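You operate a simulated robot arm through the tools that you are given. There is no shell and no other tool.

You are at the controls of a simulated two-armed robot. One attempt, no reset.

## Task
On the top of the white table, fold the checked tea towel in half and then in half again.

Only the result counts: the job must be done as asked and must still hold three seconds after the hand-in. Knocking over, shifting, dropping, spilling or breaking anything else fails it. Flat cloth is picked up by pressing the open fingertips on it (5 to 10 N) and closing them slowly along it; thin cloth reads only 2 to 8 mm in the jaws.

## Robot
Two 7-joint arms with two-finger parallel grippers on one trunk, on a base that moves. Base frame: it is fixed to the floor where the robot stands at the start and does not move with it; the origin is under the middle of the robot, x ahead of it, y to its left, z up; the surface under the hand at the start is at about z = 860. Readings come in mm, rad, newtons and seconds.
The left shoulder is at the start at [62, 196, 1079], the right one opposite. With the tool pointing down near the work surface each hand reaches from about 320 to 720 mm from the robot's upright axis, wherever it stands, measured 20 degrees to its own side. Places, roughly: checked tea towel [500, -200, 900]; top of the white table [600, -500, 900]. Payload 1.57 kg a hand.
Tool frame (each hand has its own): the origin (TCP) lies between the finger pads and is the grasp point; the fingertips stand 30 mm ahead of it; z points along the fingers, y is the line along which they close. The gripper opens to 110 mm. The fingers are 24 mm wide and 12 mm thick; the gripper's body (48 by 112 mm) begins 78 mm behind the TCP.
Orientation is that of the tool frame in the base frame, as [roll, pitch, yaw] about the fixed x, y, z axes, in that order (R = Rz(yaw) Ry(pitch) Rx(roll)). With the fingers straight down and closing along the base's y, the tool's x points along the base's -x, its y along +y and its z along -z.

## Interface
- The arms move only by the tool send_rows. It takes "left_moves", "right_moves" or both (then of equal length, played together; a hand with none holds still); each is a list of rows, each a list of 7 numbers: the shift along the tool's x, y, z in cm, then the turn, a rotation vector about the tool's x, y, z in rad, then the opening in per cent of the stroke, from 0 (shut) to 100 (fully open). In form: [[x, y, z, ax, ay, az, jaw], ...]. A call has 1 to 20 rows; each row shifts and turns the commanded pose from where the row before left it, along the tool's axes as they then stand. Each row takes 0.2 s and may step no farther than 50 mm and 0.15 rad from the row before; otherwise, or with a gripper value out of range, the whole call is refused. A pose out of reach is approached as far as the arm can. The call stops where the force on the tool passes 40 N (or 10 N more than at its start, if that is more) or the arm is blocked; 0.2 s more then pass. Each finger travels about 72 mm/s and halts on what it meets, pressing with about 43 N; the grip force reading is that of the motor and also rises with nothing between the fingers. The clock runs only during rows and for 0.2 s after the last one: add rows that do not move to give the fingers time. The reply holds the time, the measured pose of the TCP, the force on the tool along the base axes, the opening and the grip force, in the units named above and with some noise, with the torque about the TCP (base axes, N m) and any sound that the robot's microphone picked up.
- Cameras (640 x 400 px; columns grow to the right, rows downward): "scene" is now at [79.8, -32.9, 1661.3]; the picture's right is [-0.37, -0.93, -0.00], its down [-0.84, 0.34, -0.43] and it looks along [0.40, -0.16, -0.90] (base axes); focal length 291 px, centre (320, 200). "left" rides on the left gripper at [70, -16, -141] in its tool frame; the picture's right is [0.23, 0.97, 0.00], its down [-0.85, 0.20, -0.48] and it looks along [-0.47, 0.11, 0.88] (tool axes); focal length 222 px, centre (320, 200). "right" rides on the right gripper at [70, 16, -141] in its tool frame; the picture's right is [-0.23, 0.97, 0.00], its down [-0.86, -0.20, -0.48] and it looks along [-0.47, -0.11, 0.88] (tool axes); focal length 222 px, centre (320, 200). There is no depth. A picture from a camera that has moved, and an enlarged one, comes with that camera's place and axes in the base frame and with its lens. The place of the scene camera against the robot may be out by one fixed shift of up to 25 mm in any direction.
- camera(camera): a new picture of that camera. It takes no simulated time.
- slide_trunk(by): slides the trunk up (or, below 0, down) by that many mm; the arms and the scene camera ride with it, the base frame stays. It gives what a move gives, with no picture.
- base_move(legs): drives the robot by 1 to 6 legs, each [ahead, left, turn to the left] in mm, mm and rad, along the robot's own axes; the way and the turn of a leg run together, so that a leg with both is an arc; at most 1500 mm and 3.142 rad a leg. The arms and the cameras ride along, it lands a little off, and it stops where it bumps. It gives what a move gives.
- aim_head(pan, tilt): turns the head with the scene camera to pan (to the left, within 1.501 rad either way) and tilt (down, from -0.506 to 1.204), counted from straight ahead of the robot. It gives what a move gives.
- inspect(camera, box): a new picture of the part [left, top, right, bottom] of that camera's present view, enlarged. It takes no simulated time.
- sign_off(): hands the job in; it is judged then, once.

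Places have to be worked out from the pictures, the camera data and where the tool is seen. Open the grippers and draw the arms clear of the work before you hand the job in, unless the task says otherwise.

The tools are called as name(argument=value, ...) on one line, values as JSON. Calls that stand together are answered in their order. send_rows: Moves the arms, as the interface text tells. Its arguments: {"type":"object","properties":{"left_moves":{"type":"array","items":{"type":"array","items":{"type":"number"}}},"right_moves":{"type":"array","items":{"type":"array","items":{"type":"number"}}}},"required":[]} The other tools are called the same way: slide_trunk (by) moves the trunk up or down; base_move (legs) drives the base; aim_head (pan, tilt) turns the head that bears the scene camera; camera (camera) takes a picture; inspect (camera, box) takes an enlarged picture of a part of a camera's view; sign_off () hands the job in.

At the start:

```text
time_s: 0.0
left_position: [477.7, 41.0, 1009.1]
left_tcp_rot: [3.139, -0.001, 3.14]
left_ft_force: [0.2, -0.1, 0.2]
left_torque: [0.03, 0.02, 0.01]
left_grip_width: 110.1
left_grasp_force: 0.0
right_position: [359.6, -371.9, 1095.4]
right_tcp_rot: [3.139, -0.001, -3.141]
right_ft_force: [-1.1, 0.7, 1.0]
right_torque: [-0.01, -0.01, 0.05]
right_grip_width: 109.8
right_grasp_force: 0.0
trunk travel left (down, up): [-675.0, 315.0]
robot x, y, heading: [-2.1, 4.2, 0.004]
head pan, tilt (commanded): [-0.382, 1.126]
```

scene: 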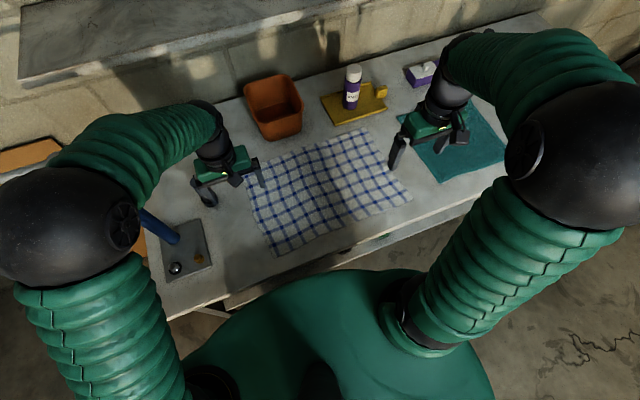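
right: 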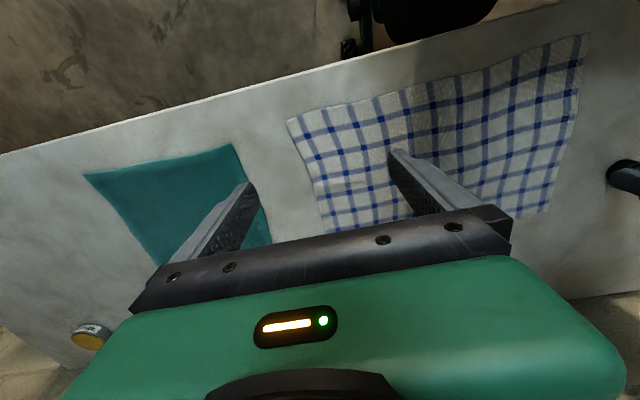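
left: 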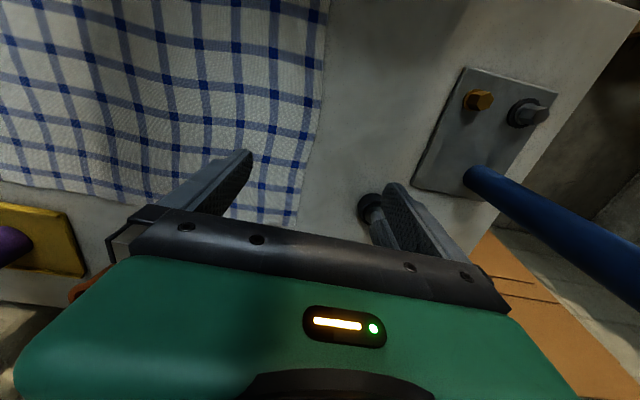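

The towel looks like it spans about x 325–645, y −440–5, with the near-left, bin, bottle and plate around it. I take enlarged views to pin down the towel corners and neighbours before moving.

inspect(camera="scene", box=[220, 100, 440, 270])

inspect(camera="scene", box=[120, 40, 560, 300])

```text
2.35 times, centred on (330, 185) of scene
camera zoom: at [79.8, -32.9, 1661.3], right [-0.37, -0.93, 0.0], down [-0.84, 0.34, -0.43], along [0.4, -0.16, -0.9], focal length 686 px, centre (296, 235)
```

zoom: 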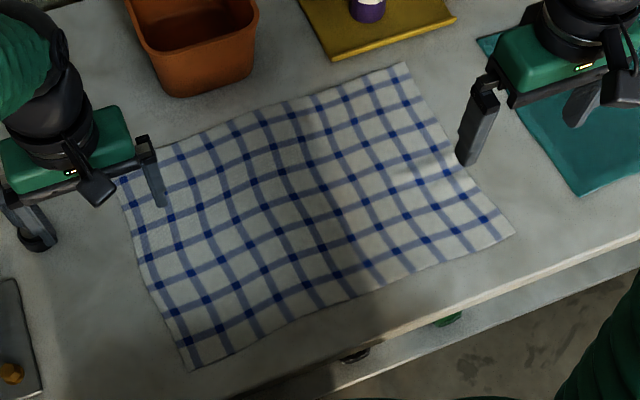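

```text
1.45 times, centred on (340, 170) of scene
camera zoom: at [79.8, -32.9, 1661.3], right [-0.37, -0.93, 0.0], down [-0.84, 0.34, -0.43], along [0.4, -0.16, -0.9], focal length 424 px, centre (291, 244)
```

zoom: 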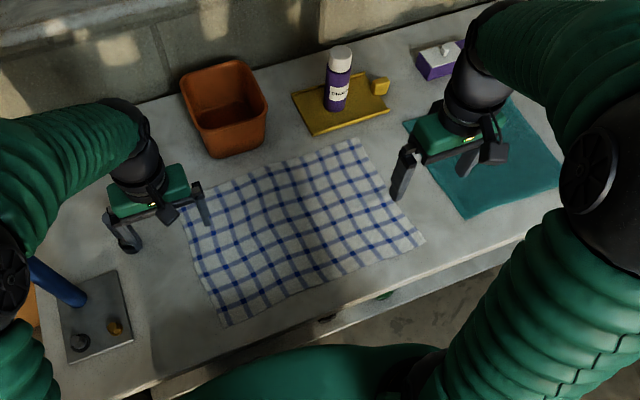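

The towel's four corners come out at about near-left [320, 10], near-right [334, −425], far-right [640, −420], far-left [~610, 20]. Before driving the base to the right to centre on it, I look around with the head to check what is on that side.

aim_head(pan=-1.2, tilt=0.9)

camera(camera="scene")

aim_head(pan=0.0, tilt=1.1)

camera(camera="scene")

```text
time_s: 1.1
left_position: [476.8, 41.1, 1008.9]
left_tcp_rot: [3.14, -0.001, -3.141]
left_ft_force: [-0.5, -0.2, 0.2]
left_torque: [-0.03, -0.01, -0.04]
left_grip_width: 110.0
left_grasp_force: 0.0
right_position: [358.4, -370.9, 1096.7]
right_tcp_rot: [3.14, -0.001, 3.141]
right_ft_force: [-0.8, 0.1, -0.9]
right_torque: [-0.01, 0.03, 0.0]
right_grip_width: 109.8
right_grasp_force: 0.0
trunk travel left (down, up): [-675.0, 315.0]
robot x, y, heading: [1.0, -0.2, -0.001]
head pan, tilt (commanded): [-1.201, 0.901]
```

```text
taken
camera scene: at [50.4, -80.5, 1676.8], right [-0.93, -0.36, 0.0], down [-0.29, 0.73, -0.62], along [0.22, -0.58, -0.78], focal length 291 px, centre (320, 200)
```

scene: 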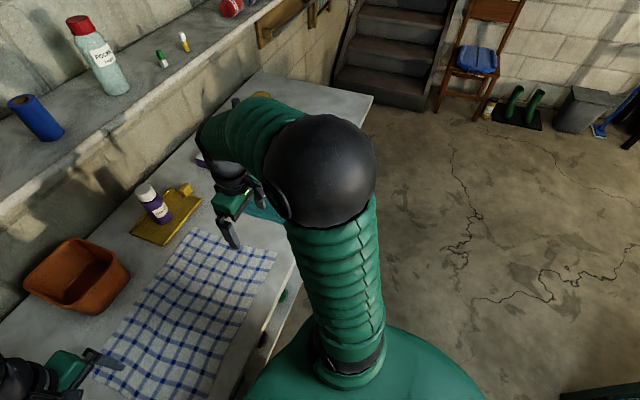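

```text
time_s: 2.5
left_position: [476.6, 40.5, 1009.5]
left_tcp_rot: [3.139, 0.001, -3.142]
left_ft_force: [0.1, 0.0, 0.3]
left_torque: [-0.01, -0.04, -0.02]
left_grip_width: 110.0
left_grasp_force: 0.1
right_position: [358.6, -370.8, 1097.1]
right_tcp_rot: [3.14, 0.0, -3.141]
right_ft_force: [-0.1, -0.1, 0.5]
right_torque: [-0.02, 0.01, 0.01]
right_grip_width: 110.1
right_grasp_force: 0.2
trunk travel left (down, up): [-675.0, 315.0]
robot x, y, heading: [3.0, 4.7, -0.003]
head pan, tilt (commanded): [0.0, 1.1]
```

```text
taken
camera scene: at [86.1, -10.1, 1663.0], right [0.0, -1.0, 0.0], down [-0.89, 0.0, -0.45], along [0.45, 0.0, -0.89], focal length 291 px, centre (320, 200)
```

scene: 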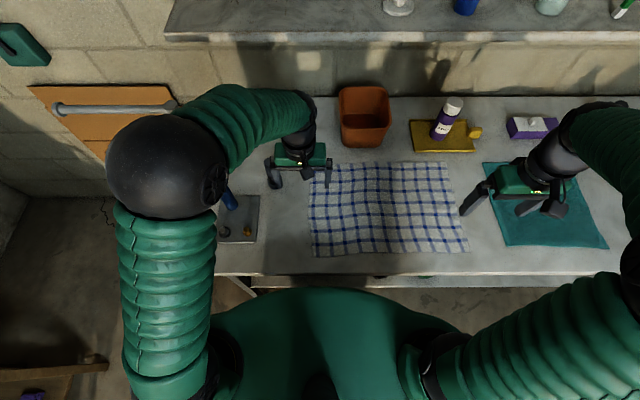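

The right side is clear floor and the table runs on well past the teal cloth; the table's front edge is at x≈262. I raise the left hand to the right one's height, then drive the base 215 mm to the right so the towel is centred in front of both arms.

send_rows(left_moves=[[0, 0, -3, 0, 0, 0, 100], [0, 0, -3, 0, 0, 0, 100], [0, 0, -3, 0, 0, 0, 100]])

base_move(legs=[[0, -215, 0]])

camera(camera="scene")

camera(camera="left")

camera(camera="right")

```text
time_s: 3.4
left_position: [476.8, 42.5, 1099.7]
left_tcp_rot: [-3.141, 0.0, -3.142]
left_ft_force: [0.6, 0.6, 0.6]
left_torque: [0.0, -0.03, 0.02]
left_grip_width: 110.1
left_grasp_force: 0.1
right_position: [357.6, -371.3, 1096.6]
right_tcp_rot: [3.14, -0.001, -3.141]
right_ft_force: [0.3, 0.5, 0.0]
right_torque: [-0.03, -0.04, 0.0]
right_grip_width: 109.9
right_grasp_force: 0.2
trunk travel left (down, up): [-675.0, 315.0]
robot x, y, heading: [-0.7, 0.7, 0.002]
head pan, tilt (commanded): [0.0, 1.1]
```

```text
time_s: 5.0
left_position: [476.5, -169.0, 1097.9]
left_tcp_rot: [-3.139, 0.001, -3.141]
left_ft_force: [0.3, 0.4, 0.7]
left_torque: [-0.02, 0.02, 0.02]
left_grip_width: 109.7
left_grasp_force: 0.0
right_position: [356.9, -581.4, 1099.0]
right_tcp_rot: [-3.138, 0.001, 3.141]
right_ft_force: [0.2, 0.3, 1.0]
right_torque: [0.0, 0.0, -0.02]
right_grip_width: 110.1
right_grasp_force: 0.0
trunk travel left (down, up): [-675.0, 315.0]
robot x, y, heading: [-0.7, -211.7, 0.001]
head pan, tilt (commanded): [0.0, 1.1]
```

```text
taken
camera scene: at [85.5, -219.0, 1663.0], right [0.0, -1.0, 0.0], down [-0.89, 0.0, -0.45], along [0.45, 0.0, -0.89], focal length 291 px, centre (320, 200)
```

scene: 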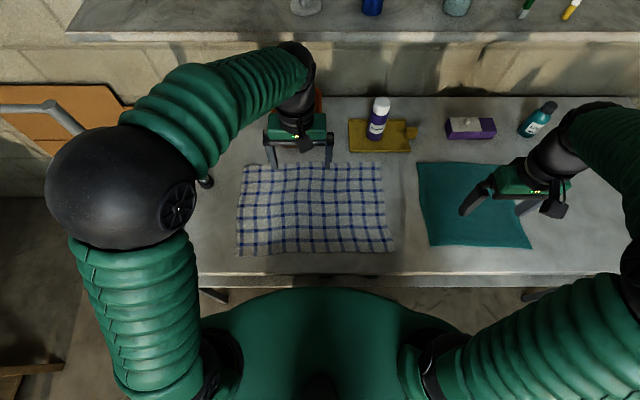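

```text
taken
camera left: at [407.1, -185.9, 1240.0], right [-0.23, 0.97, 0.0], down [0.86, 0.2, 0.48], along [0.47, 0.11, -0.88], focal length 222 px, centre (320, 200)
```

left: 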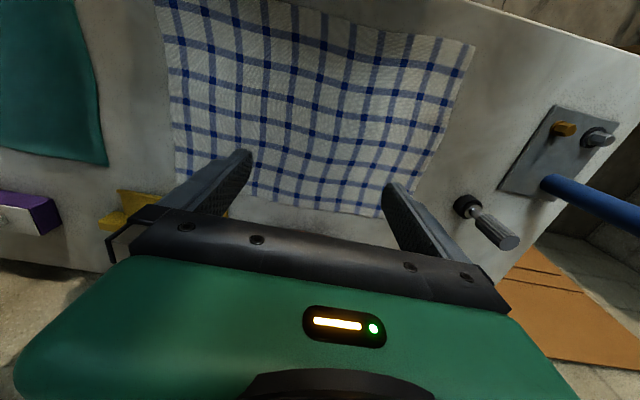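

```text
taken
camera right: at [288.6, -564.0, 1240.8], right [0.23, 0.97, 0.0], down [0.85, -0.2, 0.48], along [0.47, -0.11, -0.88], focal length 222 px, centre (320, 200)
```

right: 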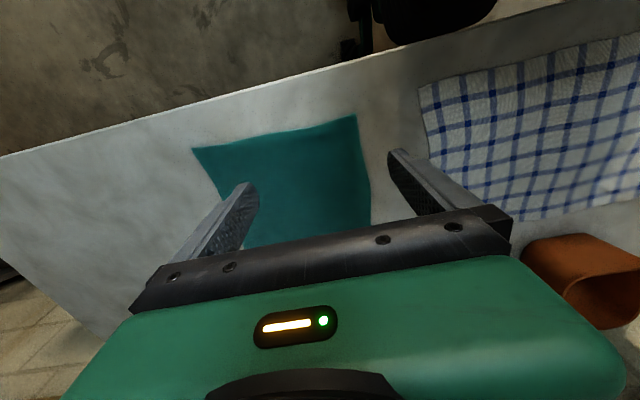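

Corners agree between scene and wrist cameras: near-left [317, 14], near-right [334, −423], far-right [624, −418], far-left [615, 33], so the scene camera offset is small. I now bring both hands above the near corners with the fingers half closed (about 40 mm), stopping ~115 mm above the cloth.

send_rows(left_moves=[[1.78, 1.94, 0, 0, 0, 0, 80], [1.78, 1.94, 0, 0, 0, 0, 60], [1.78, 1.94, 0, 0, 0, 0, 40], [1.78, 1.94, 0, 0, 0, 0, 36], [1.78, 1.94, 3, 0, 0, 0, 36], [1.78, 1.94, 3, 0, 0, 0, 36], [1.78, 1.94, 3, 0, 0, 0, 36], [1.78, 1.94, 3, 0, 0, 0, 36]], right_moves=[[0.07, 2.33, 0, 0, 0, 0, 80], [0.07, 2.33, 0, 0, 0, 0, 60], [0.07, 2.33, 0, 0, 0, 0, 40], [0.07, 2.33, 0, 0, 0, 0, 36], [0.07, 2.33, 3, 0, 0, 0, 36], [0.07, 2.33, 3, 0, 0, 0, 36], [0.07, 2.33, 3, 0, 0, 0, 36], [0.07, 2.33, 3, 0, 0, 0, 36]])

camera(camera="scene")

camera(camera="left")

camera(camera="right")

```text
time_s: 6.8
left_position: [335.5, -13.0, 977.8]
left_tcp_rot: [-3.139, 0.001, -3.141]
left_ft_force: [0.4, 0.3, 0.7]
left_torque: [0.01, -0.02, -0.01]
left_grip_width: 39.7
left_grasp_force: 0.0
right_position: [353.7, -396.6, 978.0]
right_tcp_rot: [-3.141, 0.001, 3.139]
right_ft_force: [0.9, 0.2, -0.4]
right_torque: [-0.06, 0.04, 0.0]
right_grip_width: 39.8
right_grasp_force: 0.1
trunk travel left (down, up): [-675.0, 315.0]
robot x, y, heading: [0.1, -216.3, -0.003]
head pan, tilt (commanded): [0.0, 1.1]
```

```text
taken
camera scene: at [87.7, -220.7, 1662.9], right [0.0, -1.0, 0.0], down [-0.89, 0.0, -0.45], along [0.45, 0.0, -0.89], focal length 291 px, centre (320, 200)
```

scene: 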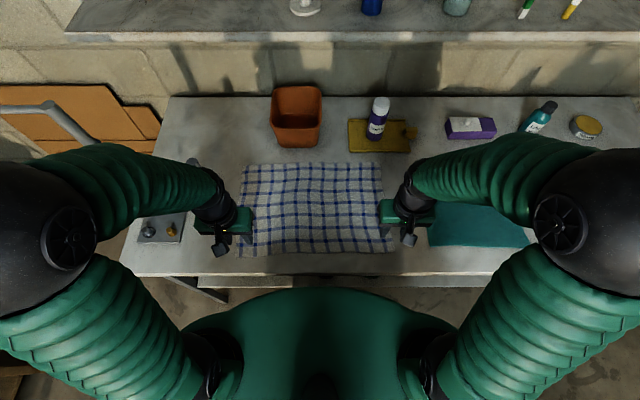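

```text
taken
camera left: at [265.8, -31.4, 1118.8], right [-0.23, 0.97, 0.0], down [0.86, 0.2, 0.48], along [0.47, 0.11, -0.88], focal length 222 px, centre (320, 200)
```

left: 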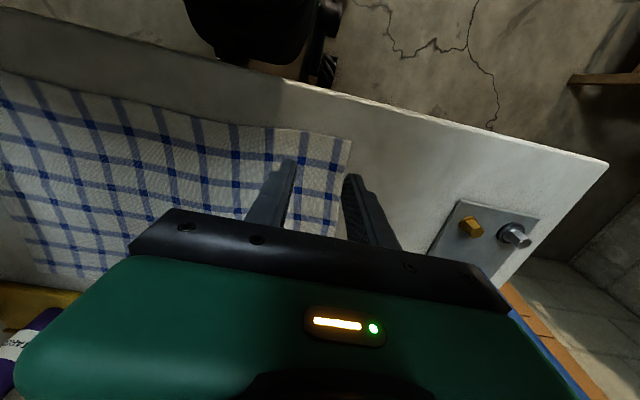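

```text
taken
camera right: at [284.6, -379.4, 1120.1], right [0.23, 0.97, 0.0], down [0.85, -0.2, 0.48], along [0.47, -0.11, -0.88], focal length 222 px, centre (320, 200)
```

right: 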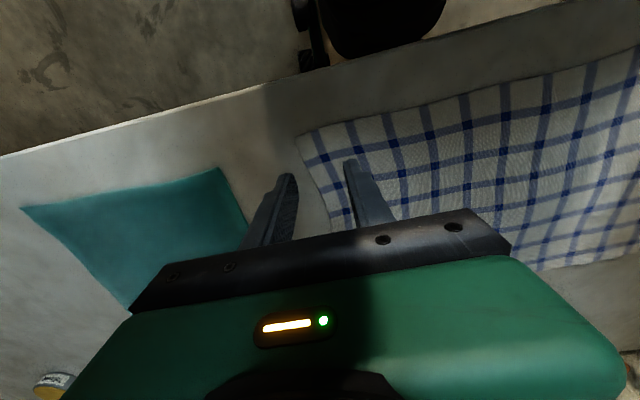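

Corners seen from the wrists: near-left [318, 16], near-right [336, −420]. I shift both hands a little inward so both fingers land on cloth, and descend to about 20 mm above contact.

send_rows(left_moves=[[0, -0.7, 1.5, 0, 0, 0, 36], [0, 0, 1.5, 0, 0, 0, 36], [0, 0, 1.5, 0, 0, 0, 36], [0, 0, 1.0, 0, 0, 0, 36], [0, 0, 0.8, 0, 0, 0, 36]], right_moves=[[0, 1.1, 1.5, 0, 0, 0, 36], [0, 0, 1.5, 0, 0, 0, 36], [0, 0, 1.5, 0, 0, 0, 36], [0, 0, 1.0, 0, 0, 0, 36], [0, 0, 0.8, 0, 0, 0, 36]])

camera(camera="left")

camera(camera="right")

```text
time_s: 8.0
left_position: [334.8, -23.6, 914.9]
left_tcp_rot: [-3.14, 0.0, -3.141]
left_ft_force: [-0.6, -0.7, -0.2]
left_torque: [0.0, 0.01, 0.03]
left_grip_width: 39.8
left_grasp_force: 0.1
right_position: [351.4, -387.1, 914.9]
right_tcp_rot: [-3.141, 0.001, 3.141]
right_ft_force: [0.5, 0.1, 1.1]
right_torque: [-0.01, 0.01, 0.02]
right_grip_width: 39.6
right_grasp_force: 0.0
trunk travel left (down, up): [-675.0, 315.0]
robot x, y, heading: [-1.9, -215.5, 0.001]
head pan, tilt (commanded): [0.0, 1.1]
```

```text
taken
camera left: at [265.0, -40.9, 1056.8], right [-0.23, 0.97, 0.0], down [0.85, 0.2, 0.48], along [0.47, 0.11, -0.88], focal length 222 px, centre (320, 200)
```

left: 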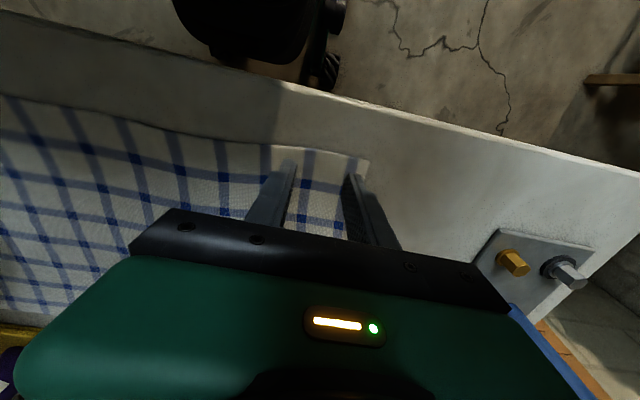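

```text
taken
camera right: at [283.4, -369.8, 1057.0], right [0.23, 0.97, 0.0], down [0.85, -0.2, 0.48], along [0.47, -0.11, -0.88], focal length 222 px, centre (320, 200)
```

right: 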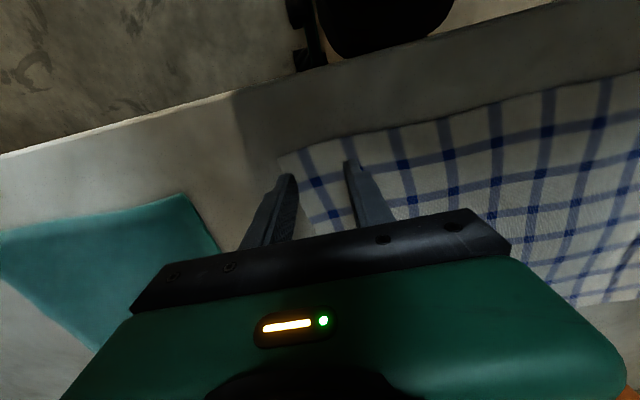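

Both fingers of each hand are over cloth near the corners. I descend in small steps toward contact at TCP z ≈ 892 and read the forces.

send_rows(left_moves=[[0, 0, 0.5, 0, 0, 0, 36], [0, 0, 0.4, 0, 0, 0, 36], [0, 0, 0.3, 0, 0, 0, 36], [0, 0, 0.3, 0, 0, 0, 36], [0, 0, 0.3, 0, 0, 0, 36]], right_moves=[[0, 0, 0.5, 0, 0, 0, 36], [0, 0, 0.4, 0, 0, 0, 36], [0, 0, 0.3, 0, 0, 0, 36], [0, 0, 0.3, 0, 0, 0, 36], [0, 0, 0.3, 0, 0, 0, 36]])

```text
time_s: 9.2
left_position: [335.6, -23.4, 898.6]
left_tcp_rot: [-3.14, 0.002, -3.14]
left_ft_force: [-0.8, -0.3, 0.3]
left_torque: [-0.02, -0.02, 0.0]
left_grip_width: 39.5
left_grasp_force: 0.2
right_position: [351.9, -385.8, 896.8]
right_tcp_rot: [-3.141, 0.002, 3.14]
right_ft_force: [0.1, 1.1, 0.0]
right_torque: [-0.01, -0.04, 0.02]
right_grip_width: 39.8
right_grasp_force: 0.1
trunk travel left (down, up): [-675.0, 315.0]
robot x, y, heading: [-0.2, -216.4, 0.003]
head pan, tilt (commanded): [0.0, 1.1]
```

No contact yet at z ≈ 897. I go down another 4 mm in 1 mm steps.

send_rows(left_moves=[[0, 0, 0.1, 0, 0, 0, 36], [0, 0, 0.1, 0, 0, 0, 36], [0, 0, 0.1, 0, 0, 0, 36], [0, 0, 0.1, 0, 0, 0, 36]], right_moves=[[0, 0, 0.1, 0, 0, 0, 36], [0, 0, 0.1, 0, 0, 0, 36], [0, 0, 0.1, 0, 0, 0, 36], [0, 0, 0.1, 0, 0, 0, 36]])

```text
time_s: 10.2
left_position: [334.1, -23.0, 894.6]
left_tcp_rot: [-3.139, 0.0, -3.14]
left_ft_force: [0.4, -0.3, 0.7]
left_torque: [0.01, -0.04, 0.01]
left_grip_width: 39.5
left_grasp_force: 0.1
right_position: [352.5, -386.6, 892.9]
right_tcp_rot: [-3.141, 0.002, 3.139]
right_ft_force: [-0.1, -0.2, 0.0]
right_torque: [-0.02, -0.01, 0.0]
right_grip_width: 39.6
right_grasp_force: 0.1
trunk travel left (down, up): [-675.0, 315.0]
robot x, y, heading: [2.6, -212.4, -0.002]
head pan, tilt (commanded): [0.0, 1.1]
```

Still no contact at z ≈ 893; another 3 mm in 1 mm steps.

send_rows(left_moves=[[0, 0, 0.1, 0, 0, 0, 36], [0, 0, 0.1, 0, 0, 0, 36], [0, 0, 0.1, 0, 0, 0, 36]], right_moves=[[0, 0, 0.1, 0, 0, 0, 36], [0, 0, 0.1, 0, 0, 0, 36], [0, 0, 0.1, 0, 0, 0, 36]])

```text
time_s: 11.0
left_position: [333.9, -23.2, 891.6]
left_tcp_rot: [-3.139, 0.002, -3.14]
left_ft_force: [0.5, -0.4, 1.3]
left_torque: [0.0, 0.04, -0.01]
left_grip_width: 39.6
left_grasp_force: 0.1
right_position: [351.2, -386.2, 890.8]
right_tcp_rot: [-3.141, 0.006, 3.139]
right_ft_force: [1.3, -4.3, 25.0]
right_torque: [-0.3, 0.1, 0.04]
right_grip_width: 39.5
right_grasp_force: 0.0
trunk travel left (down, up): [-675.0, 315.0]
robot x, y, heading: [-2.3, -216.4, -0.004]
head pan, tilt (commanded): [0.0, 1.1]
```

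The right hand presses with 25 N (contact near z 891), the left has barely touched. I lift the right by 1.3 mm and lower the left by 0.5 mm to get into the 5–10 N window.

send_rows(left_moves=[[0, 0, 0.05, 0, 0, 0, 36], [0, 0, 0, 0, 0, 0, 36]], right_moves=[[0, 0, -0.13, 0, 0, 0, 36], [0, 0, 0, 0, 0, 0, 36]])

```text
time_s: 11.6
left_position: [332.3, -24.2, 891.8]
left_tcp_rot: [-3.14, 0.002, 3.142]
left_ft_force: [-1.3, 2.5, 28.3]
left_torque: [0.08, 0.24, -0.04]
left_grip_width: 39.6
left_grasp_force: 0.0
right_position: [350.0, -387.6, 891.6]
right_tcp_rot: [-3.141, 0.003, 3.14]
right_ft_force: [1.2, 0.8, 5.2]
right_torque: [-0.03, -0.02, 0.0]
right_grip_width: 39.1
right_grasp_force: 0.1
trunk travel left (down, up): [-675.0, 315.0]
robot x, y, heading: [-0.2, -213.8, -0.003]
head pan, tilt (commanded): [0.0, 1.1]
```

The left jumped to 28 N, the right is at a good 5 N. I back the left off by 0.8 mm and re-read.

send_rows(left_moves=[[0, 0, -0.08, 0, 0, 0, 36], [0, 0, 0, 0, 0, 0, 36]])

```text
time_s: 12.2
left_position: [333.0, -24.0, 892.0]
left_tcp_rot: [-3.14, 0.002, 3.141]
left_ft_force: [-0.1, 0.4, 14.3]
left_torque: [0.07, 0.02, -0.01]
left_grip_width: 39.7
left_grasp_force: 0.2
right_position: [350.9, -386.7, 891.4]
right_tcp_rot: [3.141, 0.002, 3.138]
right_ft_force: [-1.4, 1.2, 9.8]
right_torque: [-0.09, 0.14, -0.03]
right_grip_width: 39.4
right_grasp_force: 0.0
trunk travel left (down, up): [-675.0, 315.0]
robot x, y, heading: [0.5, -212.7, 0.002]
head pan, tilt (commanded): [0.0, 1.1]
```

Left 14 N, right 10 N. I ease the left by 0.4 mm and close both slowly along the cloth.

send_rows(left_moves=[[0, 0, -0.04, 0, 0, 0, 36], [0, 0, 0, 0, 0, 0, 34], [0, 0, 0, 0, 0, 0, 32], [0, 0, 0, 0, 0, 0, 30], [0, 0, 0, 0, 0, 0, 28], [0, 0, 0, 0, 0, 0, 26], [0, 0, 0, 0, 0, 0, 24], [0, 0, 0, 0, 0, 0, 22], [0, 0, 0, 0, 0, 0, 20]], right_moves=[[0, 0, -0.01, 0, 0, 0, 36], [0, 0, 0, 0, 0, 0, 34], [0, 0, 0, 0, 0, 0, 32], [0, 0, 0, 0, 0, 0, 30], [0, 0, 0, 0, 0, 0, 28], [0, 0, 0, 0, 0, 0, 26], [0, 0, 0, 0, 0, 0, 24], [0, 0, 0, 0, 0, 0, 22], [0, 0, 0, 0, 0, 0, 20]])

camera(camera="left")

camera(camera="right")

```text
time_s: 14.2
left_position: [332.6, -23.0, 891.6]
left_tcp_rot: [-3.139, 0.002, -3.141]
left_ft_force: [1.1, 0.7, 2.6]
left_torque: [0.01, 0.02, 0.04]
left_grip_width: 22.1
left_grasp_force: 0.0
right_position: [350.9, -386.6, 891.3]
right_tcp_rot: [-3.141, 0.001, 3.14]
right_ft_force: [0.7, 0.7, 9.0]
right_torque: [-0.02, 0.04, 0.02]
right_grip_width: 21.2
right_grasp_force: 0.0
trunk travel left (down, up): [-675.0, 315.0]
robot x, y, heading: [-1.8, -213.0, -0.003]
head pan, tilt (commanded): [0.0, 1.1]
```

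```text
taken
camera left: at [263.8, -40.4, 1032.8], right [-0.23, 0.97, 0.0], down [0.85, 0.2, 0.48], along [0.47, 0.11, -0.88], focal length 222 px, centre (320, 200)
```

left: 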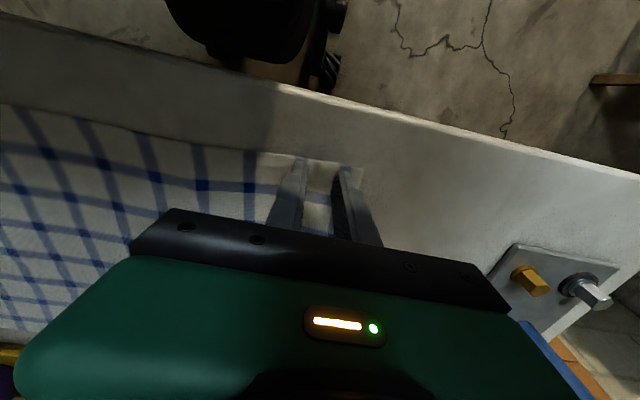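

```text
taken
camera right: at [282.2, -369.2, 1033.8], right [0.23, 0.97, 0.0], down [0.85, -0.2, 0.48], along [0.47, -0.11, -0.88], focal length 222 px, centre (320, 200)
```

right: 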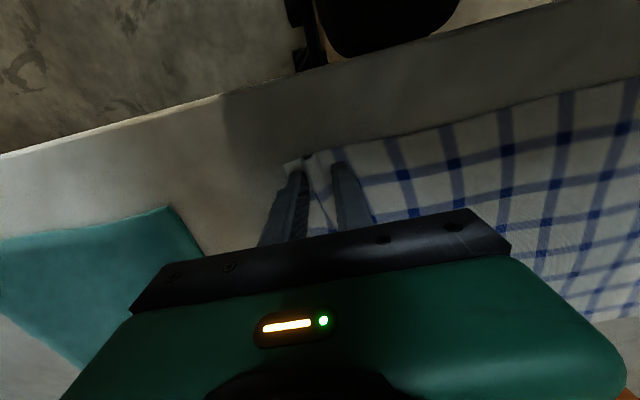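

The right hand is gathering a ridge; the left press fell to 2.6 N, so I add 0.4 mm there and continue closing both.

send_rows(left_moves=[[0, 0, 0.04, 0, 0, 0, 20], [0, 0, 0, 0, 0, 0, 18], [0, 0, 0, 0, 0, 0, 16], [0, 0, 0, 0, 0, 0, 14], [0, 0, 0, 0, 0, 0, 12], [0, 0, 0, 0, 0, 0, 10]], right_moves=[[0, 0, 0, 0, 0, 0, 20], [0, 0, 0, 0, 0, 0, 18], [0, 0, 0, 0, 0, 0, 16], [0, 0, 0, 0, 0, 0, 14], [0, 0, 0, 0, 0, 0, 12], [0, 0, 0, 0, 0, 0, 10]])

inspect(camera="left", box=[220, 100, 440, 250])

inspect(camera="right", box=[220, 100, 440, 250])

```text
time_s: 15.6
left_position: [333.8, -23.4, 891.8]
left_tcp_rot: [-3.139, 0.0, -3.141]
left_ft_force: [-0.3, -2.9, 7.2]
left_torque: [-0.09, -0.01, 0.01]
left_grip_width: 11.9
left_grasp_force: 1.1
right_position: [350.9, -385.8, 892.0]
right_tcp_rot: [3.14, 0.001, 3.141]
right_ft_force: [-0.4, 2.3, 7.6]
right_torque: [0.02, 0.02, 0.02]
right_grip_width: 11.1
right_grasp_force: 2.5
trunk travel left (down, up): [-675.0, 315.0]
robot x, y, heading: [-0.2, -217.4, -0.005]
head pan, tilt (commanded): [0.0, 1.1]
```

```text
2.67 times, centred on (330, 175) of left
camera zoom: at [263.6, -40.5, 1032.6], right [-0.23, 0.97, 0.0], down [0.85, 0.2, 0.48], along [0.47, 0.11, -0.88], focal length 592 px, centre (293, 267)
```

zoom: 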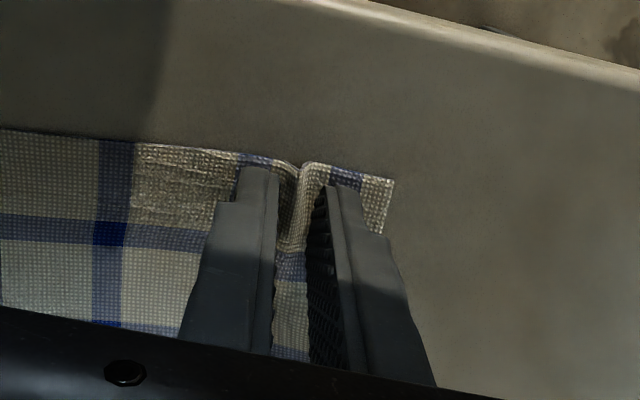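

```text
2.67 times, centred on (330, 175) of right
camera zoom: at [282.0, -369.4, 1033.8], right [0.23, 0.97, 0.0], down [0.85, -0.2, 0.48], along [0.47, -0.11, -0.88], focal length 592 px, centre (293, 267)
```

zoom: 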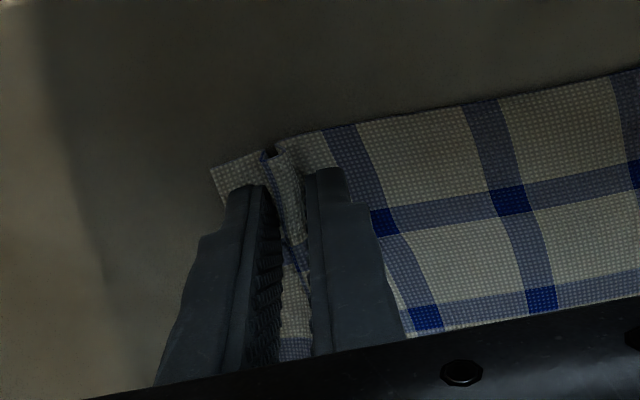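

Ridges have formed between the fingers of both hands. I finish closing slowly to shut and hold.

send_rows(left_moves=[[0, 0, 0, 0, 0, 0, 8], [0, 0, 0, 0, 0, 0, 6], [0, 0, 0, 0, 0, 0, 4], [0, 0, 0, 0, 0, 0, 2], [0, 0, 0, 0, 0, 0, 0], [0, 0, 0, 0, 0, 0, 0], [0, 0, 0, 0, 0, 0, 0]], right_moves=[[0, 0, 0, 0, 0, 0, 8], [0, 0, 0, 0, 0, 0, 6], [0, 0, 0, 0, 0, 0, 4], [0, 0, 0, 0, 0, 0, 2], [0, 0, 0, 0, 0, 0, 0], [0, 0, 0, 0, 0, 0, 0], [0, 0, 0, 0, 0, 0, 0]])

inspect(camera="left", box=[220, 100, 440, 250])

inspect(camera="right", box=[220, 100, 440, 250])

```text
time_s: 17.2
left_position: [332.4, -24.1, 891.4]
left_tcp_rot: [-3.14, 0.001, -3.14]
left_ft_force: [0.8, -8.8, 6.0]
left_torque: [-0.27, 0.0, -0.05]
left_grip_width: 2.5
left_grasp_force: 23.3
right_position: [351.9, -386.5, 891.3]
right_tcp_rot: [-3.14, 0.002, 3.139]
right_ft_force: [-1.3, 7.4, 9.4]
right_torque: [0.21, 0.05, 0.05]
right_grip_width: 6.3
right_grasp_force: 26.0
trunk travel left (down, up): [-675.0, 315.0]
robot x, y, heading: [1.7, -215.3, -0.001]
head pan, tilt (commanded): [0.0, 1.1]
```

```text
2.67 times, centred on (330, 175) of left
camera zoom: at [263.6, -40.9, 1032.6], right [-0.23, 0.97, 0.0], down [0.85, 0.2, 0.48], along [0.47, 0.11, -0.88], focal length 592 px, centre (293, 267)
```

zoom: 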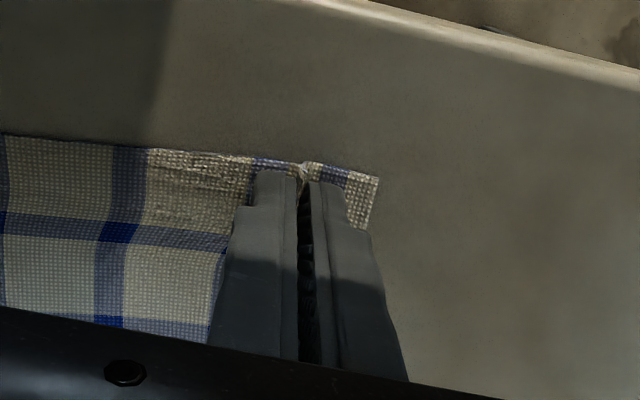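

```text
2.67 times, centred on (330, 175) of right
camera zoom: at [282.0, -369.6, 1033.8], right [0.23, 0.97, 0.0], down [0.85, -0.2, 0.48], along [0.47, -0.11, -0.88], focal length 592 px, centre (293, 267)
```

zoom: 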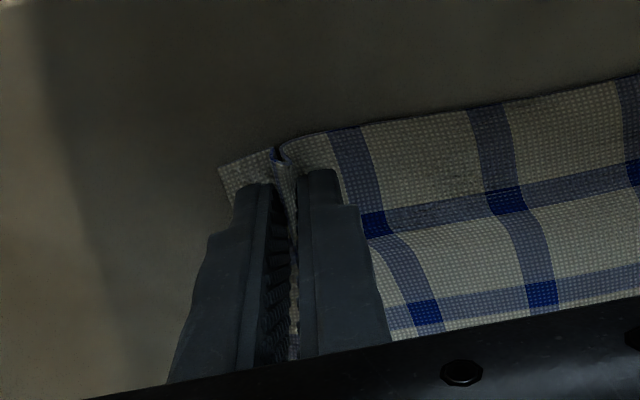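

Left reads 2.5 mm and right 6.3 mm at ~25 N, both with cloth in the jaws. I lift 40 mm slowly to check the grips hold.

send_rows(left_moves=[[0, 0, -0.5, 0, 0, 0, 0], [0, 0, -0.7, 0, 0, 0, 0], [0, 0, -0.9, 0, 0, 0, 0], [0, 0, -0.9, 0, 0, 0, 0], [0, 0, -1.0, 0, 0, 0, 0]], right_moves=[[0, 0, -0.5, 0, 0, 0, 0], [0, 0, -0.7, 0, 0, 0, 0], [0, 0, -0.9, 0, 0, 0, 0], [0, 0, -0.9, 0, 0, 0, 0], [0, 0, -1.0, 0, 0, 0, 0]])

camera(camera="left")

camera(camera="right")

inspect(camera="scene", box=[200, 130, 440, 280])

```text
time_s: 18.4
left_position: [333.4, -22.7, 930.9]
left_tcp_rot: [-3.141, 0.002, 3.141]
left_ft_force: [0.8, -8.9, -0.5]
left_torque: [-0.26, -0.06, -0.05]
left_grip_width: 2.2
left_grasp_force: 23.3
right_position: [352.0, -386.4, 931.0]
right_tcp_rot: [3.141, 0.001, 3.14]
right_ft_force: [-1.0, 8.3, -1.0]
right_torque: [0.26, 0.0, 0.08]
right_grip_width: 6.1
right_grasp_force: 25.9
trunk travel left (down, up): [-675.0, 315.0]
robot x, y, heading: [3.8, -213.6, -0.0]
head pan, tilt (commanded): [0.0, 1.1]
```

```text
taken
camera left: at [263.3, -40.6, 1072.3], right [-0.23, 0.97, 0.0], down [0.85, 0.2, 0.48], along [0.47, 0.11, -0.88], focal length 222 px, centre (320, 200)
```

left: 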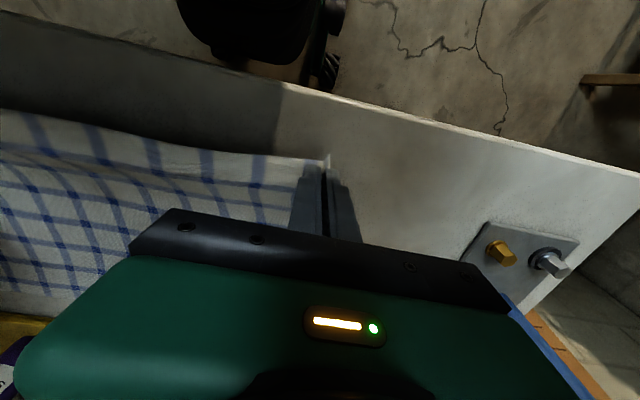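

```text
taken
camera right: at [281.8, -369.5, 1073.9], right [0.23, 0.97, 0.0], down [0.85, -0.2, 0.48], along [0.47, -0.11, -0.88], focal length 222 px, centre (320, 200)
```

right: 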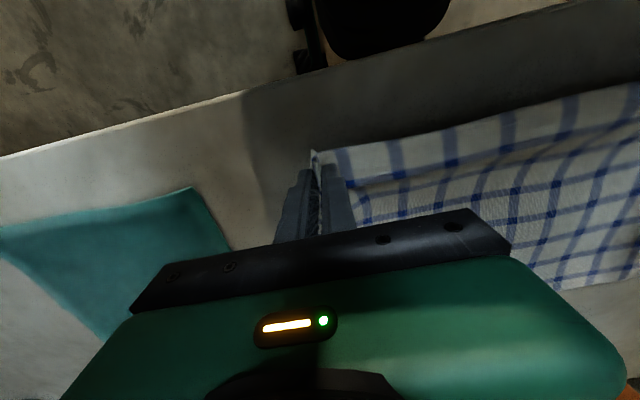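

```text
2.67 times, centred on (320, 205) of scene
camera zoom: at [84.2, -222.9, 1663.1], right [0.0, -1.0, 0.0], down [-0.89, 0.0, -0.45], along [0.45, 0.0, -0.89], focal length 777 px, centre (320, 187)
```

zoom: 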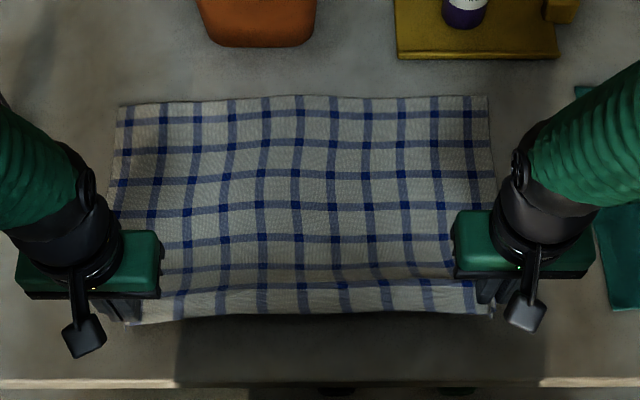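

Both grips hold, but the taut 28 mm strip at the edge stays flat in the fingers and would be laid down flipped over. I will put the edge back and regrasp with the fingers closing along x at the very edge; first lower 39 mm and reopen slowly while touching so the cloth spreads back.

send_rows(left_moves=[[0, 0, 1.0, 0, 0, 0, 0], [0, 0, 1.0, 0, 0, 0, 0], [0, 0, 1.0, 0, 0, 0, 0], [0, 0, 0.7, 0, 0, 0, 0], [0, 0, 0.2, 0, 0, 0, 0]], right_moves=[[0, 0, 1.0, 0, 0, 0, 0], [0, 0, 1.0, 0, 0, 0, 0], [0, 0, 1.0, 0, 0, 0, 0], [0, 0, 0.7, 0, 0, 0, 0], [0, 0, 0.2, 0, 0, 0, 0]])

```text
time_s: 19.6
left_position: [333.8, -23.7, 891.6]
left_tcp_rot: [-3.139, 0.002, -3.141]
left_ft_force: [0.4, -8.2, -0.5]
left_torque: [-0.24, -0.02, 0.0]
left_grip_width: 2.2
left_grasp_force: 23.7
right_position: [351.3, -385.7, 891.3]
right_tcp_rot: [-3.141, 0.001, 3.14]
right_ft_force: [-0.2, 8.8, 2.5]
right_torque: [0.2, 0.0, 0.11]
right_grip_width: 6.3
right_grasp_force: 26.1
trunk travel left (down, up): [-675.0, 315.0]
robot x, y, heading: [-1.5, -217.7, 0.002]
head pan, tilt (commanded): [0.0, 1.1]
```

Edge is back on the table with light contact. I add 0.4 mm of press on the left and 0.2 on the right, and open slowly to spread the cloth.

send_rows(left_moves=[[0, 0, 0.05, 0, 0, 0, 2], [0, 0, 0, 0, 0, 0, 5], [0, 0, 0, 0, 0, 0, 8], [0, 0, 0, 0, 0, 0, 11], [0, 0, 0, 0, 0, 0, 14], [0, 0, 0, 0, 0, 0, 17], [0, 0, 0, 0, 0, 0, 20], [0, 0, 0, 0, 0, 0, 23], [0, 0, 0, 0, 0, 0, 26], [0, 0, 0, 0, 0, 0, 29], [0, 0, 0, 0, 0, 0, 32], [0, 0, 0, 0, 0, 0, 36]], right_moves=[[0, 0, 0.03, 0, 0, 0, 2], [0, 0, 0, 0, 0, 0, 5], [0, 0, 0, 0, 0, 0, 8], [0, 0, 0, 0, 0, 0, 11], [0, 0, 0, 0, 0, 0, 14], [0, 0, 0, 0, 0, 0, 17], [0, 0, 0, 0, 0, 0, 20], [0, 0, 0, 0, 0, 0, 23], [0, 0, 0, 0, 0, 0, 26], [0, 0, 0, 0, 0, 0, 29], [0, 0, 0, 0, 0, 0, 32], [0, 0, 0, 0, 0, 0, 36]])

inspect(camera="left", box=[220, 100, 440, 250])

inspect(camera="right", box=[220, 100, 440, 250])

```text
time_s: 22.2
left_position: [333.4, -22.9, 892.7]
left_tcp_rot: [-3.14, 0.001, 3.141]
left_ft_force: [0.2, 0.1, 2.5]
left_torque: [0.03, 0.04, 0.0]
left_grip_width: 37.9
left_grasp_force: 0.2
right_position: [352.1, -386.6, 891.7]
right_tcp_rot: [3.141, 0.003, 3.139]
right_ft_force: [-1.0, -0.1, 3.6]
right_torque: [-0.01, 0.01, 0.02]
right_grip_width: 37.3
right_grasp_force: 0.0
trunk travel left (down, up): [-675.0, 315.0]
robot x, y, heading: [1.2, -215.2, -0.003]
head pan, tilt (commanded): [0.0, 1.1]
```

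```text
2.67 times, centred on (330, 175) of left
camera zoom: at [264.1, -40.7, 1032.8], right [-0.23, 0.97, 0.0], down [0.85, 0.2, 0.48], along [0.47, 0.11, -0.88], focal length 592 px, centre (293, 267)
```

zoom: 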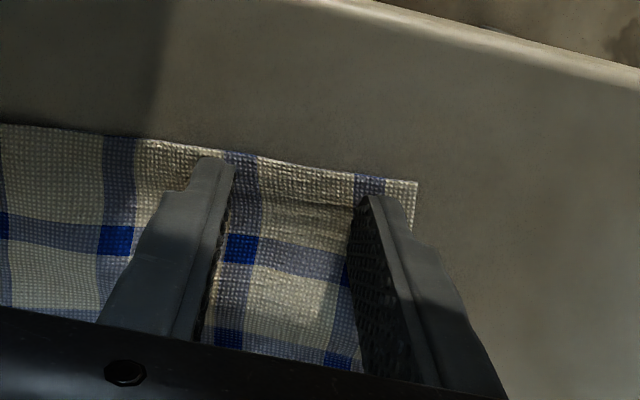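

```text
2.67 times, centred on (330, 175) of right
camera zoom: at [282.5, -369.4, 1034.0], right [0.23, 0.97, 0.0], down [0.85, -0.2, 0.48], along [0.47, -0.11, -0.88], focal length 592 px, centre (293, 267)
```

zoom: 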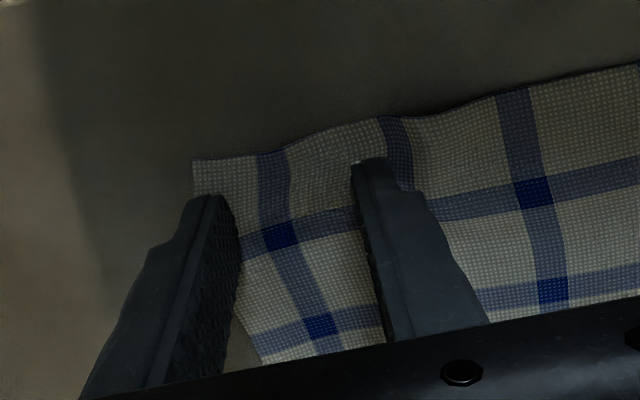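

The cloth spread back nearly flat. Now I lift 80 mm, shift the hands to the new pinch spots (left [334.5, −10], right [346.5, −391]) and turn each gripper 90° so the fingers close along x, camera sides outward.

send_rows(left_moves=[[0, 0, -2, 0, 0, 0, 36], [0, 0, -3, 0, 0, 0, 36], [0, 1.3, -3, 0, 0, 0, 36], [0, 0, 0, 0, 0, 0.15, 22], [0, 0, 0, 0, 0, 0.15, 22], [0, 0, 0, 0, 0, 0.15, 22], [0, 0, 0, 0, 0, 0.15, 22], [0, 0, 0, 0, 0, 0.15, 22], [0, 0, 0, 0, 0, 0.15, 22], [0, 0, 0, 0, 0, 0.15, 22], [0, 0, 0, 0, 0, 0.15, 22], [0, 0, 0, 0, 0, 0.15, 22], [0, 0, 0, 0, 0, 0.15, 22], [0, 0, 0, 0, 0, 0.0708, 22], [0, 0, 0, 0, 0, 0, 22]], right_moves=[[0, 0, -2, 0, 0, 0, 36], [0, 0, -3, 0, 0, 0, 36], [0.5, -0.47, -3, 0, 0, 0, 36], [0, 0, 0, 0, 0, -0.15, 22], [0, 0, 0, 0, 0, -0.15, 22], [0, 0, 0, 0, 0, -0.15, 22], [0, 0, 0, 0, 0, -0.15, 22], [0, 0, 0, 0, 0, -0.15, 22], [0, 0, 0, 0, 0, -0.15, 22], [0, 0, 0, 0, 0, -0.15, 22], [0, 0, 0, 0, 0, -0.15, 22], [0, 0, 0, 0, 0, -0.15, 22], [0, 0, 0, 0, 0, -0.15, 22], [0, 0, 0, 0, 0, -0.0708, 22], [0, 0, 0, 0, 0, 0, 22]])

camera(camera="left")

camera(camera="right")

camera(camera="scene")

```text
time_s: 25.4
left_position: [334.7, -9.8, 971.3]
left_tcp_rot: [3.14, 0.0, 1.569]
left_ft_force: [0.3, 0.0, -0.2]
left_torque: [0.03, 0.0, -0.02]
left_grip_width: 24.3
left_grasp_force: 0.0
right_position: [345.9, -391.0, 971.3]
right_tcp_rot: [-3.139, 0.001, -1.57]
right_ft_force: [-0.8, -0.2, -0.2]
right_torque: [-0.01, -0.02, 0.01]
right_grip_width: 24.0
right_grasp_force: 0.1
trunk travel left (down, up): [-675.0, 315.0]
robot x, y, heading: [-1.8, -212.8, -0.004]
head pan, tilt (commanded): [0.0, 1.1]
```

```text
taken
camera left: at [317.7, 58.3, 1112.6], right [0.97, 0.23, 0.0], down [0.2, -0.85, 0.48], along [0.11, -0.47, -0.88], focal length 222 px, centre (320, 200)
```

left: 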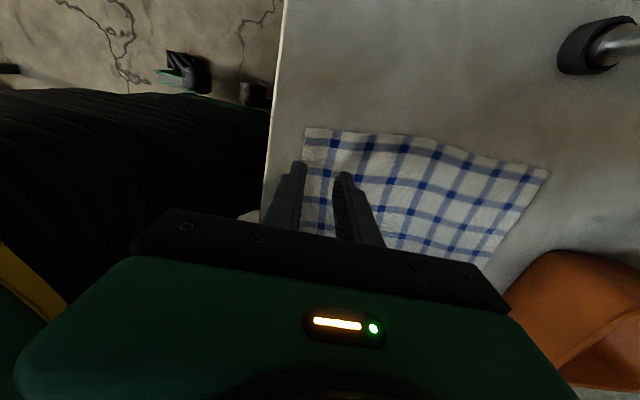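

```text
taken
camera right: at [330.9, -460.2, 1114.3], right [-0.97, 0.23, 0.0], down [0.2, 0.86, 0.48], along [0.11, 0.47, -0.88], focal length 222 px, centre (320, 200)
```

right: 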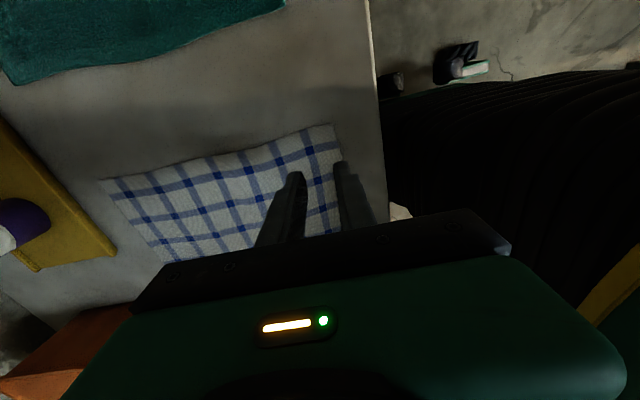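

```text
taken
camera scene: at [85.3, -222.9, 1663.0], right [0.0, -1.0, 0.0], down [-0.89, 0.0, -0.45], along [0.45, 0.0, -0.89], focal length 291 px, centre (320, 200)
```

scene: 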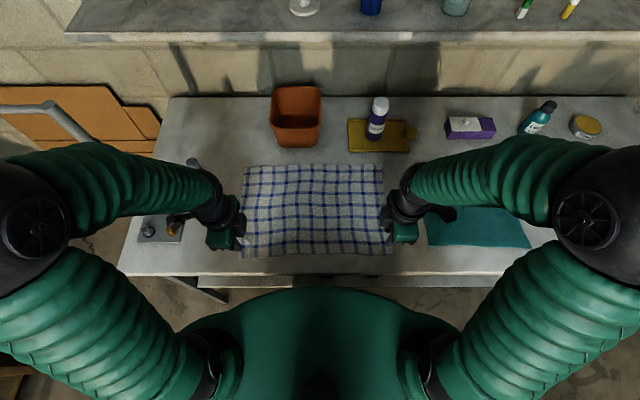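

The grippers turned fine, and the new views put far-left at [605, 26] and far-right at [618, −414]. I descend 60 mm and check finger placement against the near edge.

send_rows(left_moves=[[0, 0, 2, 0, 0, 0, 22], [0, 0, 2, 0, 0, 0, 22], [0, 0, 1.5, 0, 0, 0, 22], [0, 0, 1.0, 0, 0, 0, 22]], right_moves=[[0, 0, 2, 0, 0, 0, 22], [0, 0, 2, 0, 0, 0, 22], [0, 0, 1.5, 0, 0, 0, 22], [0, 0, 1.0, 0, 0, 0, 22]])

inspect(camera="left", box=[220, 100, 440, 250])

inspect(camera="right", box=[220, 100, 440, 250])

```text
time_s: 26.4
left_position: [334.9, -12.0, 907.8]
left_tcp_rot: [-3.14, 0.002, 1.571]
left_ft_force: [0.1, 0.3, -0.1]
left_torque: [0.0, 0.01, 0.0]
left_grip_width: 24.3
left_grasp_force: 0.0
right_position: [346.5, -391.4, 907.0]
right_tcp_rot: [-3.141, -0.001, -1.573]
right_ft_force: [-0.5, 1.0, 0.3]
right_torque: [-0.01, 0.05, -0.04]
right_grip_width: 24.3
right_grasp_force: 0.0
trunk travel left (down, up): [-675.0, 315.0]
robot x, y, heading: [0.9, -216.0, -0.004]
head pan, tilt (commanded): [0.0, 1.1]
```

```text
2.67 times, centred on (330, 175) of left
camera zoom: at [318.5, 57.9, 1047.9], right [0.97, 0.23, 0.0], down [0.2, -0.85, 0.48], along [0.11, -0.47, -0.88], focal length 592 px, centre (293, 267)
```

zoom: 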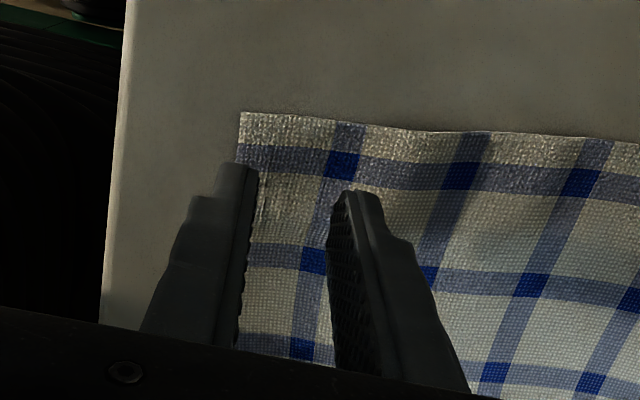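

```text
2.67 times, centred on (330, 175) of right
camera zoom: at [331.7, -460.2, 1048.5], right [-0.97, 0.23, 0.0], down [0.2, 0.85, 0.48], along [0.11, 0.47, -0.88], focal length 592 px, centre (293, 267)
```

zoom: 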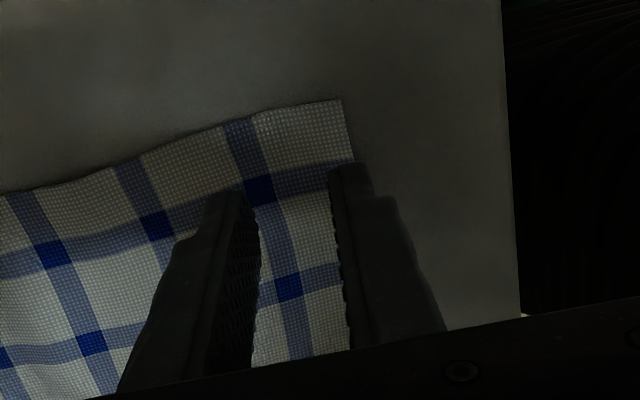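

Near fingers sit about 6 mm inside the near edge; I move both 3 mm toward the robot and descend to just above contact.

send_rows(left_moves=[[0, -0.3, 0.5, 0, 0, 0, 22], [0, 0, 0.4, 0, 0, 0, 22], [0, 0, 0.3, 0, 0, 0, 22], [0, 0, 0.1, 0, 0, 0, 22]], right_moves=[[0, 0.3, 0.5, 0, 0, 0, 22], [0, 0, 0.4, 0, 0, 0, 22], [0, 0, 0.3, 0, 0, 0, 22], [0, 0, 0.1, 0, 0, 0, 22]])

```text
time_s: 27.4
left_position: [330.7, -9.8, 893.9]
left_tcp_rot: [3.139, 0.002, 1.571]
left_ft_force: [0.2, 0.1, 0.3]
left_torque: [0.02, 0.0, 0.03]
left_grip_width: 24.2
left_grasp_force: 0.1
right_position: [344.1, -391.3, 893.4]
right_tcp_rot: [-3.14, 0.0, -1.571]
right_ft_force: [0.3, -0.5, 0.4]
right_torque: [0.01, -0.01, 0.04]
right_grip_width: 24.3
right_grasp_force: 0.1
trunk travel left (down, up): [-675.0, 315.0]
robot x, y, heading: [-4.2, -214.7, 0.0]
head pan, tilt (commanded): [0.0, 1.1]
```

Just above contact now. I lower both by 1.6 mm in sub-millimetre steps.

send_rows(left_moves=[[0, 0, 0.06, 0, 0, 0, 22], [0, 0, 0.05, 0, 0, 0, 22], [0, 0, 0.05, 0, 0, 0, 22]], right_moves=[[0, 0, 0.06, 0, 0, 0, 22], [0, 0, 0.05, 0, 0, 0, 22], [0, 0, 0.05, 0, 0, 0, 22]])

```text
time_s: 28.2
left_position: [330.4, -9.8, 891.7]
left_tcp_rot: [3.139, 0.002, 1.571]
left_ft_force: [-0.2, -0.3, 0.7]
left_torque: [0.03, 0.04, -0.01]
left_grip_width: 24.0
left_grasp_force: 0.0
right_position: [344.1, -391.4, 892.5]
right_tcp_rot: [-3.138, 0.002, -1.574]
right_ft_force: [0.2, 0.1, 0.0]
right_torque: [0.0, -0.01, -0.01]
right_grip_width: 24.3
right_grasp_force: 0.0
trunk travel left (down, up): [-675.0, 315.0]
robot x, y, heading: [-2.7, -216.2, -0.003]
head pan, tilt (commanded): [0.0, 1.1]
```

Still no real contact; another 0.9 mm in small steps.

send_rows(left_moves=[[0, 0, 0.04, 0, 0, 0, 22], [0, 0, 0.04, 0, 0, 0, 22]], right_moves=[[0, 0, 0.05, 0, 0, 0, 22], [0, 0, 0.05, 0, 0, 0, 22]])

```text
time_s: 28.8
left_position: [330.0, -10.8, 892.6]
left_tcp_rot: [3.141, 0.002, 1.572]
left_ft_force: [0.0, -0.3, 1.2]
left_torque: [0.06, 0.0, 0.0]
left_grip_width: 24.2
left_grasp_force: 0.1
right_position: [344.7, -392.5, 891.8]
right_tcp_rot: [-3.14, 0.001, -1.572]
right_ft_force: [0.8, -1.0, 3.6]
right_torque: [-0.01, 0.01, 0.04]
right_grip_width: 23.6
right_grasp_force: 0.0
trunk travel left (down, up): [-675.0, 315.0]
robot x, y, heading: [-0.3, -216.9, 0.001]
head pan, tilt (commanded): [0.0, 1.1]
```

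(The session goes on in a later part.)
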